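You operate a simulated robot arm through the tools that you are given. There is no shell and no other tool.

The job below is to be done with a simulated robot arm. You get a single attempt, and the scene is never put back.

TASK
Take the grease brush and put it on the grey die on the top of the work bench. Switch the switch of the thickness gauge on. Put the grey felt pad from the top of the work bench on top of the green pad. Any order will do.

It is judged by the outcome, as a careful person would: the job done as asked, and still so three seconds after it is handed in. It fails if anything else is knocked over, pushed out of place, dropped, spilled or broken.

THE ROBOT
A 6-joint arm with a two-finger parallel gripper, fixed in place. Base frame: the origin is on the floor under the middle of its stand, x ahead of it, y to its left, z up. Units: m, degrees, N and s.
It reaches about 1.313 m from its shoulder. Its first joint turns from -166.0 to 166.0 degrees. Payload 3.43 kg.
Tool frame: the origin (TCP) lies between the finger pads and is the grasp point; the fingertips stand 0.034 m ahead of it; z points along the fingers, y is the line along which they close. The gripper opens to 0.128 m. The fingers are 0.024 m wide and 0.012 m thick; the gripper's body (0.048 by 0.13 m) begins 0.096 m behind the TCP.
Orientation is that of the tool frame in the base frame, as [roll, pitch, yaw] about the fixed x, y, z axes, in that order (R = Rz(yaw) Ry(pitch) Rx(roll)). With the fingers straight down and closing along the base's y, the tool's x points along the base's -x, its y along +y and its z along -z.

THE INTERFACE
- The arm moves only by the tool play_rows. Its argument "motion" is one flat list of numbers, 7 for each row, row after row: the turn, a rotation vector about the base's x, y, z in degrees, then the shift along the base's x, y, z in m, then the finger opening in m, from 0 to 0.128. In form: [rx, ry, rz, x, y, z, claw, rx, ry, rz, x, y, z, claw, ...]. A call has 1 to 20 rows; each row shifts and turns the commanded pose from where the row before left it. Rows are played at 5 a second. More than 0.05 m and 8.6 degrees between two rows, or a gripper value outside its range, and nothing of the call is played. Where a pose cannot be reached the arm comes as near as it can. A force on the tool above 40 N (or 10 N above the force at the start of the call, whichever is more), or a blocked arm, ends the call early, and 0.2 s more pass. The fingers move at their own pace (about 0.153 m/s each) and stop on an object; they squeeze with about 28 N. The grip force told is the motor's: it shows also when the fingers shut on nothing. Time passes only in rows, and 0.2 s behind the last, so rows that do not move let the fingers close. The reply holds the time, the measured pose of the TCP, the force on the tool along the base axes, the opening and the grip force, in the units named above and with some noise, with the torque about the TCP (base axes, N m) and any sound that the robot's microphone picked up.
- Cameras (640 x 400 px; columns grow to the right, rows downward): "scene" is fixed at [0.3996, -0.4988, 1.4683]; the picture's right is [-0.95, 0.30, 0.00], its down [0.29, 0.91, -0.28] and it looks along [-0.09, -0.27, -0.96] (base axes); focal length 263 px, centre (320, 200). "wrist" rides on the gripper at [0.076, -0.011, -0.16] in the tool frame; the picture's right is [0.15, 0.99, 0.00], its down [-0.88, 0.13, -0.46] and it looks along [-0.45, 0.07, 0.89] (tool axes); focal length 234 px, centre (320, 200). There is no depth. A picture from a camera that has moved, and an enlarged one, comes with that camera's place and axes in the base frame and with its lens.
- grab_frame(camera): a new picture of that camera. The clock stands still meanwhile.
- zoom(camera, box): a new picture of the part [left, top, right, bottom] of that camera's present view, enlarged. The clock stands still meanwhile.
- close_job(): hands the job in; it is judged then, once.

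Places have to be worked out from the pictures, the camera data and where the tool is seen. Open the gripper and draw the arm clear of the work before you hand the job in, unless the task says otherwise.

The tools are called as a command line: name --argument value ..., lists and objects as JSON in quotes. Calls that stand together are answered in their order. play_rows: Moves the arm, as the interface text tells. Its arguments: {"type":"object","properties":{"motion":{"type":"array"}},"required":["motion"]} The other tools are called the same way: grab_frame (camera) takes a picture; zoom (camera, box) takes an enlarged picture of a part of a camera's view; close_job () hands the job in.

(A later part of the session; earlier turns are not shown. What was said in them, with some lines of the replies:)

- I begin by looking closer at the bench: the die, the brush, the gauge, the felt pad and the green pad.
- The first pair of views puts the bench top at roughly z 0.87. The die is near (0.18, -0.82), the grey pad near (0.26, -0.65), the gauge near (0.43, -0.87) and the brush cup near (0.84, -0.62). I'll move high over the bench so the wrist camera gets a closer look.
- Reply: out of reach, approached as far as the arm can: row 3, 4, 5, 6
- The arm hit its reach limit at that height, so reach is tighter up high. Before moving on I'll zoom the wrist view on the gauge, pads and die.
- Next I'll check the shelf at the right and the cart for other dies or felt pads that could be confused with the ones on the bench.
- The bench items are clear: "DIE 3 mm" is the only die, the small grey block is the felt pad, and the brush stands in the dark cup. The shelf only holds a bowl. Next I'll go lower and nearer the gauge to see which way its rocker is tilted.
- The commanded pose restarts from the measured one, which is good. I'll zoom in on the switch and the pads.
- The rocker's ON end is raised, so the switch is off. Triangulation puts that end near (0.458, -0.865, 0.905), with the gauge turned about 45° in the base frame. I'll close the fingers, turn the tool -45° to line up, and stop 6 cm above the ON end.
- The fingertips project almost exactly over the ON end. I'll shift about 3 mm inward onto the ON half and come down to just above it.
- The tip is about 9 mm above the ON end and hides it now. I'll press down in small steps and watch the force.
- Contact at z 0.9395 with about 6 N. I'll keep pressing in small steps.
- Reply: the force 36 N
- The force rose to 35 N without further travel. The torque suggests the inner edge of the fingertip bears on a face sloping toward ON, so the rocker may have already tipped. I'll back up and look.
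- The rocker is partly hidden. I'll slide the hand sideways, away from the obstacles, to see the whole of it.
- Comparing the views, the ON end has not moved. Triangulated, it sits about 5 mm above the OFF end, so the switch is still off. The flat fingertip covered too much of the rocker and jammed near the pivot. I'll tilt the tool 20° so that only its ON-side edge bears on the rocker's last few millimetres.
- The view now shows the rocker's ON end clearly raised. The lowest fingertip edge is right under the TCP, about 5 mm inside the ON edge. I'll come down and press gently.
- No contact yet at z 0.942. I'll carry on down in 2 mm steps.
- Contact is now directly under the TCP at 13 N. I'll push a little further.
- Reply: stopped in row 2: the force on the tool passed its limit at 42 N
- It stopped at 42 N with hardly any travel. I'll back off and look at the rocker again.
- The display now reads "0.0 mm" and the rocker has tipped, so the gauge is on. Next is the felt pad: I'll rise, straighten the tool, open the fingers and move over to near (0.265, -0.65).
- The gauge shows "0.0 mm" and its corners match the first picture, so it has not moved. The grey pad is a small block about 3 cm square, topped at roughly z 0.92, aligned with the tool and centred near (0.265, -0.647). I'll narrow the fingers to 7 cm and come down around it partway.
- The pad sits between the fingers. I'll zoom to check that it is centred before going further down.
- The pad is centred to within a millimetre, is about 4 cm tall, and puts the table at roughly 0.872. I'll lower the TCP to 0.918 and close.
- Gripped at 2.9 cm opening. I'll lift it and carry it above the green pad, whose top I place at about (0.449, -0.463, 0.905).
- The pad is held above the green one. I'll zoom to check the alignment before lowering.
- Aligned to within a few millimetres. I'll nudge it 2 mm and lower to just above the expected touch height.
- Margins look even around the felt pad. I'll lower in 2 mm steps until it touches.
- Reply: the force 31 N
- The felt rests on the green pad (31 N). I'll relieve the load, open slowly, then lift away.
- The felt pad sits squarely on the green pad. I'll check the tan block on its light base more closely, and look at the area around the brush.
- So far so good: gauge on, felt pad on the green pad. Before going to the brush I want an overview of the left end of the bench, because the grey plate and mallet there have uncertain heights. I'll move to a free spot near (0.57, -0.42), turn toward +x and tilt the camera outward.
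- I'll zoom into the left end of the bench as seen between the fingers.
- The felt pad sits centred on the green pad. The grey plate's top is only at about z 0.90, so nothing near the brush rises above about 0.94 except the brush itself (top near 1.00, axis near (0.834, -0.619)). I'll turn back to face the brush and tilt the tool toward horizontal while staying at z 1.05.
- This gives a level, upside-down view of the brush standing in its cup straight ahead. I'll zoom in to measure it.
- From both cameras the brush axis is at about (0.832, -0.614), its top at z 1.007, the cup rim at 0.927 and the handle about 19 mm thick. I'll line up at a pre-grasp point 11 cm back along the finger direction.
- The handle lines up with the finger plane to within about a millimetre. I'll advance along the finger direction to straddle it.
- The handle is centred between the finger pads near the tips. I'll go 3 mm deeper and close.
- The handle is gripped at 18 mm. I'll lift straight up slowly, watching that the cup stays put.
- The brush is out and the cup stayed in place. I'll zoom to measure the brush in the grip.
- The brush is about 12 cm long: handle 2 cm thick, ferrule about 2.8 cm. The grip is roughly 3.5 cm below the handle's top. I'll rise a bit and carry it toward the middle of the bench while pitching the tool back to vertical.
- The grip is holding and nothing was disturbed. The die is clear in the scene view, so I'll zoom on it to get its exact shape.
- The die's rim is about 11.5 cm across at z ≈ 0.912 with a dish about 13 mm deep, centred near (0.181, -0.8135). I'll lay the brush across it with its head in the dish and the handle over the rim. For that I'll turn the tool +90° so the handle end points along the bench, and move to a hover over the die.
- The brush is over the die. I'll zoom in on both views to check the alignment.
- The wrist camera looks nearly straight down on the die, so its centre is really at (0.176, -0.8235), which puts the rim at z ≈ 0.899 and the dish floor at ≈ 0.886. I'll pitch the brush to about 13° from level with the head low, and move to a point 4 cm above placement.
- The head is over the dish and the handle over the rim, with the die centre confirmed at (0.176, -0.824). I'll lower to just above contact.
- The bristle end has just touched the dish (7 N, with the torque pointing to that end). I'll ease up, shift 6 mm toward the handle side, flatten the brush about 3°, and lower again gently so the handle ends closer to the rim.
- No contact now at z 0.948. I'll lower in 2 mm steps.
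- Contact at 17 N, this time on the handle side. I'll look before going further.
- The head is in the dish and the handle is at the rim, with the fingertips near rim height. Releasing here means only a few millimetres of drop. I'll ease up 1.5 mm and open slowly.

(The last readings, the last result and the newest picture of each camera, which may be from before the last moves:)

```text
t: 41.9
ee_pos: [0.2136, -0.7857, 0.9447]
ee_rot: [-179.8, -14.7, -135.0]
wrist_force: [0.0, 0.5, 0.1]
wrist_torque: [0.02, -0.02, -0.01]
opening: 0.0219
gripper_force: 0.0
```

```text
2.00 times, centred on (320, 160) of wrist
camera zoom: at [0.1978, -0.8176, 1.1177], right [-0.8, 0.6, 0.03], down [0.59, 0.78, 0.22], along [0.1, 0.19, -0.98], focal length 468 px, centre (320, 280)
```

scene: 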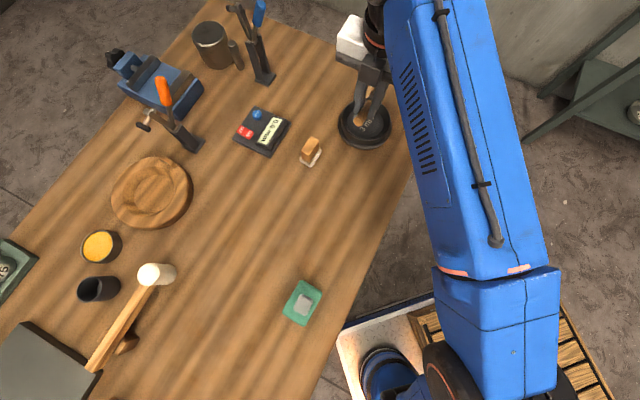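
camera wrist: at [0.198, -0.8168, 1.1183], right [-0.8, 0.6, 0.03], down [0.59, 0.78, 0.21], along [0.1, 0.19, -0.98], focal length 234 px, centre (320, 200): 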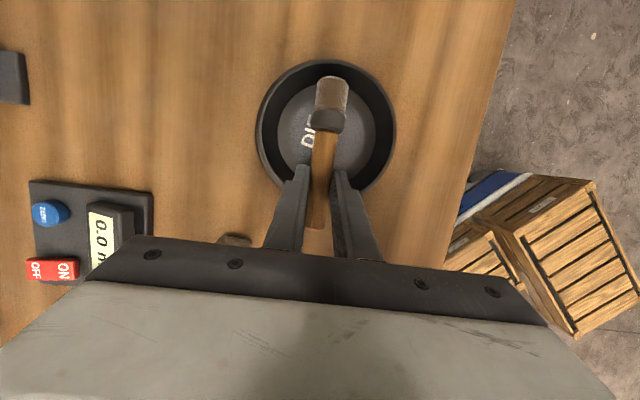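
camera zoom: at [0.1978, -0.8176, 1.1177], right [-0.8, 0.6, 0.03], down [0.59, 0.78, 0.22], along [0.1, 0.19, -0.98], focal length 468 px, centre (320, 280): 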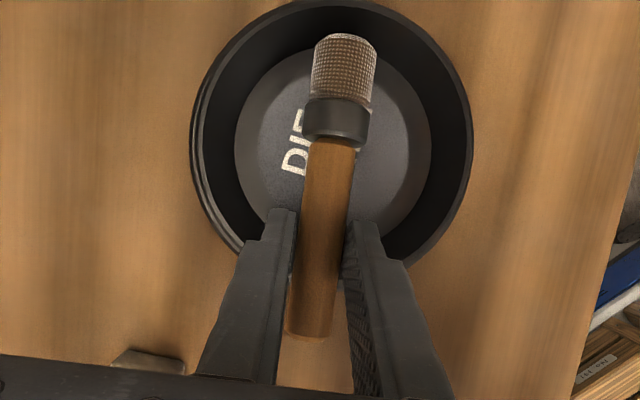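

The brush has settled with almost no movement and the force is zero. I'll open wider and withdraw along the finger direction.

play_rows --motion '[0, 0, 0, 0, 0, 0, 0.03, 0, 0, 0, 0, 0, 0, 0.05, 0, 0, 0, 0, 0, 0, 0.06, 0, 0, 0, 0.0018, 0.0018, 0.0097, 0.06, 0, 0, 0, 0.0036, 0.0036, 0.0193, 0.06, 0, 0, 0, 0.0045, 0.0045, 0.024, 0.06]'

grab_frame --camera "wrist"

zoom --camera "scene" --box '[330, 80, 410, 160]'

```text
t: 43.2
ee_pos: [0.2228, -0.7764, 0.9989]
ee_rot: [-179.9, -14.7, -134.9]
wrist_force: [1.0, -0.3, -0.4]
wrist_torque: [0.03, 0.0, -0.03]
opening: 0.06
gripper_force: 0.1
```

```text
taken
camera wrist: at [0.2076, -0.8074, 1.1707], right [-0.8, 0.6, 0.03], down [0.59, 0.78, 0.22], along [0.1, 0.19, -0.98], focal length 234 px, centre (320, 200)
```

wrist: 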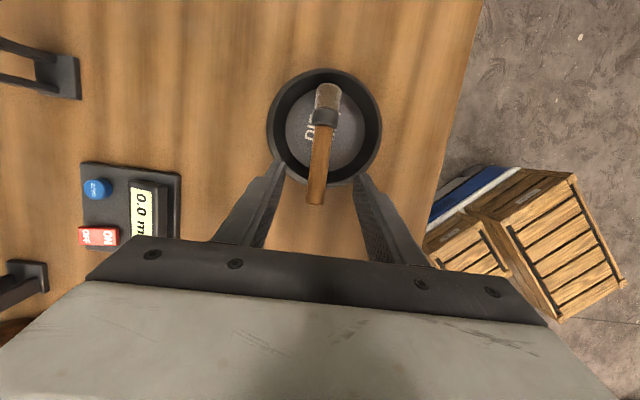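

```text
5.00 times, centred on (370, 120) of scene
camera zoom: at [0.3996, -0.4988, 1.4683], right [-0.95, 0.3, 0.0], down [0.29, 0.91, -0.28], along [-0.09, -0.27, -0.96], focal length 1317 px, centre (70, 600)
```

zoom: 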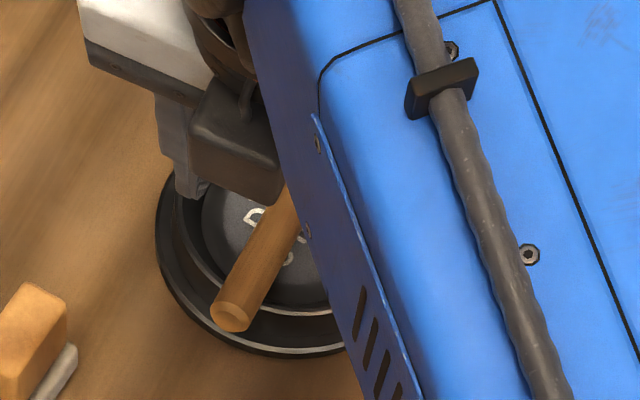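

The brush lies across the die, head in the dish and handle on the rim. I'll draw the arm up and back toward the robot, then inspect everything.

play_rows --motion '[0, 0, 0, 0.005, 0.005, 0.03, 0.06, 0, 0, 0, 0.01, 0.02, 0.02, 0.06, 3.5, -3.5, 0, 0.01, 0.04, 0.01, 0.06, 3.5, -3.5, 0, 0.01, 0.045, 0.01, 0.08, 3.4, -3.4, 0, 0.0, 0.045, 0.01, 0.1, 0, 0, 0, -0.01, 0.045, 0.01, 0.128, 0, 0, 0, -0.02, 0.045, 0.01, 0.128, 0, 0, 0, -0.03, 0.035, 0.0, 0.128, 0, 0, 0, 0, 0, 0, 0.128]'

grab_frame --camera "scene"

grab_frame --camera "wrist"

```text
refused: row 7 steps farther than a row can; nothing moved
```

```text
taken
```

scene: 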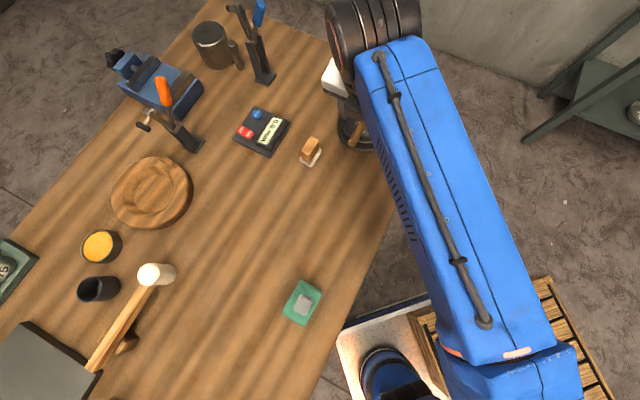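

```text
taken
camera wrist: at [0.2076, -0.8074, 1.1707], right [-0.8, 0.6, 0.03], down [0.59, 0.78, 0.22], along [0.1, 0.19, -0.98], focal length 234 px, centre (320, 200)
```

wrist: 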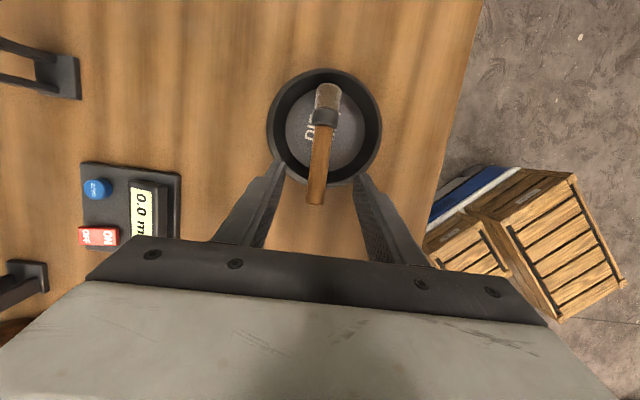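

One row stepped slightly too far and nothing moved. I'll repeat the retreat with smaller steps.

play_rows --motion '[0, 0, 0, 0.005, 0.005, 0.03, 0.06, 0, 0, 0, 0.01, 0.02, 0.02, 0.06, 3.5, -3.5, 0, 0.01, 0.038, 0.01, 0.06, 3.5, -3.5, 0, 0.005, 0.04, 0.01, 0.08, 3.4, -3.4, 0, 0.0, 0.04, 0.01, 0.1, 0, 0, 0, -0.01, 0.04, 0.01, 0.128, 0, 0, 0, -0.02, 0.04, 0.005, 0.128, 0, 0, 0, -0.02, 0.04, 0.0, 0.128, 0, 0, 0, -0.02, 0.04, 0.0, 0.128, 0, 0, 0, 0, 0, 0, 0.128]'

grab_frame --camera "scene"

grab_frame --camera "wrist"

```text
t: 45.5
ee_pos: [0.1831, -0.4718, 1.0938]
ee_rot: [-179.8, 0.0, -135.0]
wrist_force: [-0.5, -0.6, -0.5]
wrist_torque: [-0.05, -0.02, 0.01]
opening: 0.1278
gripper_force: 0.0
```

```text
taken
```

scene: 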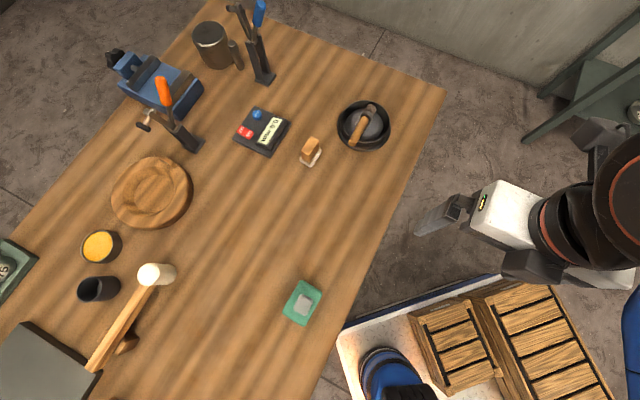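

```text
taken
camera wrist: at [0.1369, -0.5337, 1.2521], right [-0.8, 0.6, 0.0], down [0.53, 0.72, 0.46], along [0.27, 0.36, -0.89], focal length 234 px, centre (320, 200)
```

wrist: 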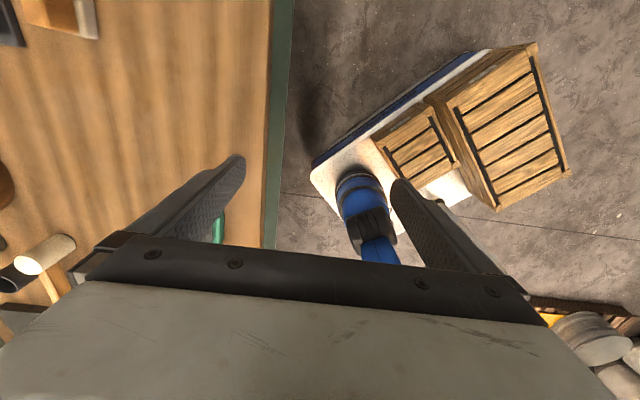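

The arm is clear of the bench. I'll zoom in for a final check of the die with the brush, the gauge and the pads.

zoom --camera "scene" --box '[320, 85, 410, 160]'

zoom --camera "scene" --box '[220, 90, 340, 175]'

zoom --camera "scene" --box '[260, 260, 350, 340]'

zoom --camera "scene" --box '[0, 200, 200, 400]'

```text
5.33 times, centred on (365, 122) of scene
camera zoom: at [0.3996, -0.4988, 1.4683], right [-0.95, 0.3, 0.0], down [0.29, 0.91, -0.28], along [-0.09, -0.27, -0.96], focal length 1405 px, centre (80, 613)
```

zoom: 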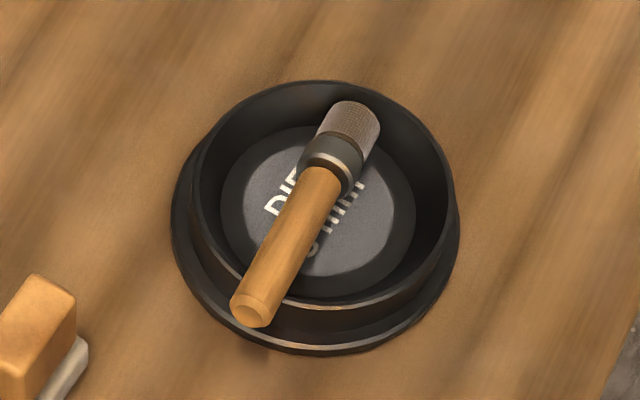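

```text
4.71 times, centred on (280, 132) of scene
camera zoom: at [0.3996, -0.4988, 1.4683], right [-0.95, 0.3, 0.0], down [0.29, 0.91, -0.28], along [-0.09, -0.27, -0.96], focal length 1239 px, centre (508, 518)
```

zoom: 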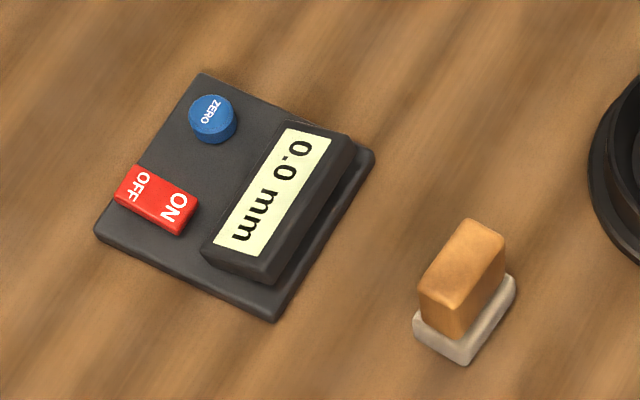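

```text
5.00 times, centred on (305, 300) of scene
camera zoom: at [0.3996, -0.4988, 1.4683], right [-0.95, 0.3, 0.0], down [0.29, 0.91, -0.28], along [-0.09, -0.27, -0.96], focal length 1317 px, centre (395, -300)
```

zoom: 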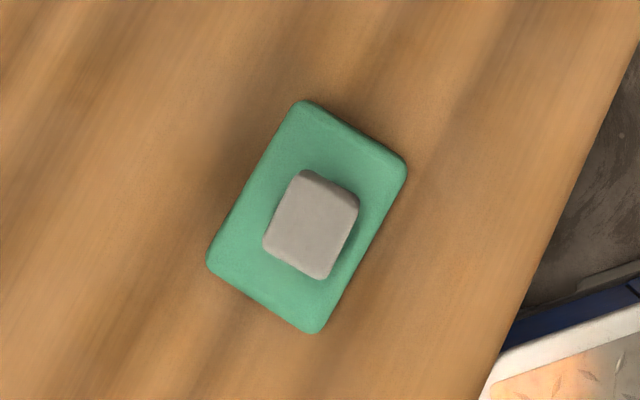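

```text
2.00 times, centred on (100, 300) of scene
camera zoom: at [0.3996, -0.4988, 1.4683], right [-0.95, 0.3, 0.0], down [0.29, 0.91, -0.28], along [-0.09, -0.27, -0.96], focal length 527 px, centre (760, 0)
```

zoom: 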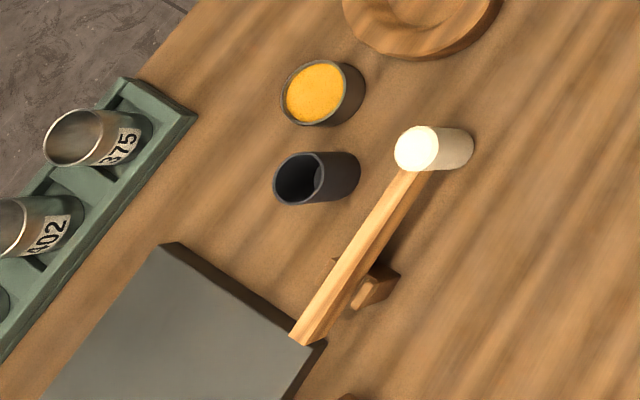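

All three parts of the job check out:
- **Brush:** it rests steadily on the die, head in the dish and handle on the rim. The die shifted about 5 mm when the brush was set down.
- **Gauge:** it is on, reads 0.0 mm, and has not moved.
- **Felt pad:** it sits centred on the green pad.

The other objects look as they did at the start, and the gripper is open and clear of the bench. I'm handing in.

close_job

```text
The job is handed in.
```

The job is done and handed in.

- **Grease brush:** it lies on the grey die, with its head in the dish and the handle resting on the rim. The die moved about 5 mm when the brush was set down.
- **Thickness gauge:** it is switched on and the display reads 0.0 mm. The first press only jammed the rocker. The second, with the fingers tilted, switched it, and the call stopped at 42 N.
- **Felt pad:** the grey felt pad sits centred on the green pad. I took the small plain grey block to be the felt pad. The other candidate was a wooden block on a light grey base, which I left alone.

In the last pictures nothing else had visibly moved or been knocked over. The gripper is open and the arm is clear of the bench.
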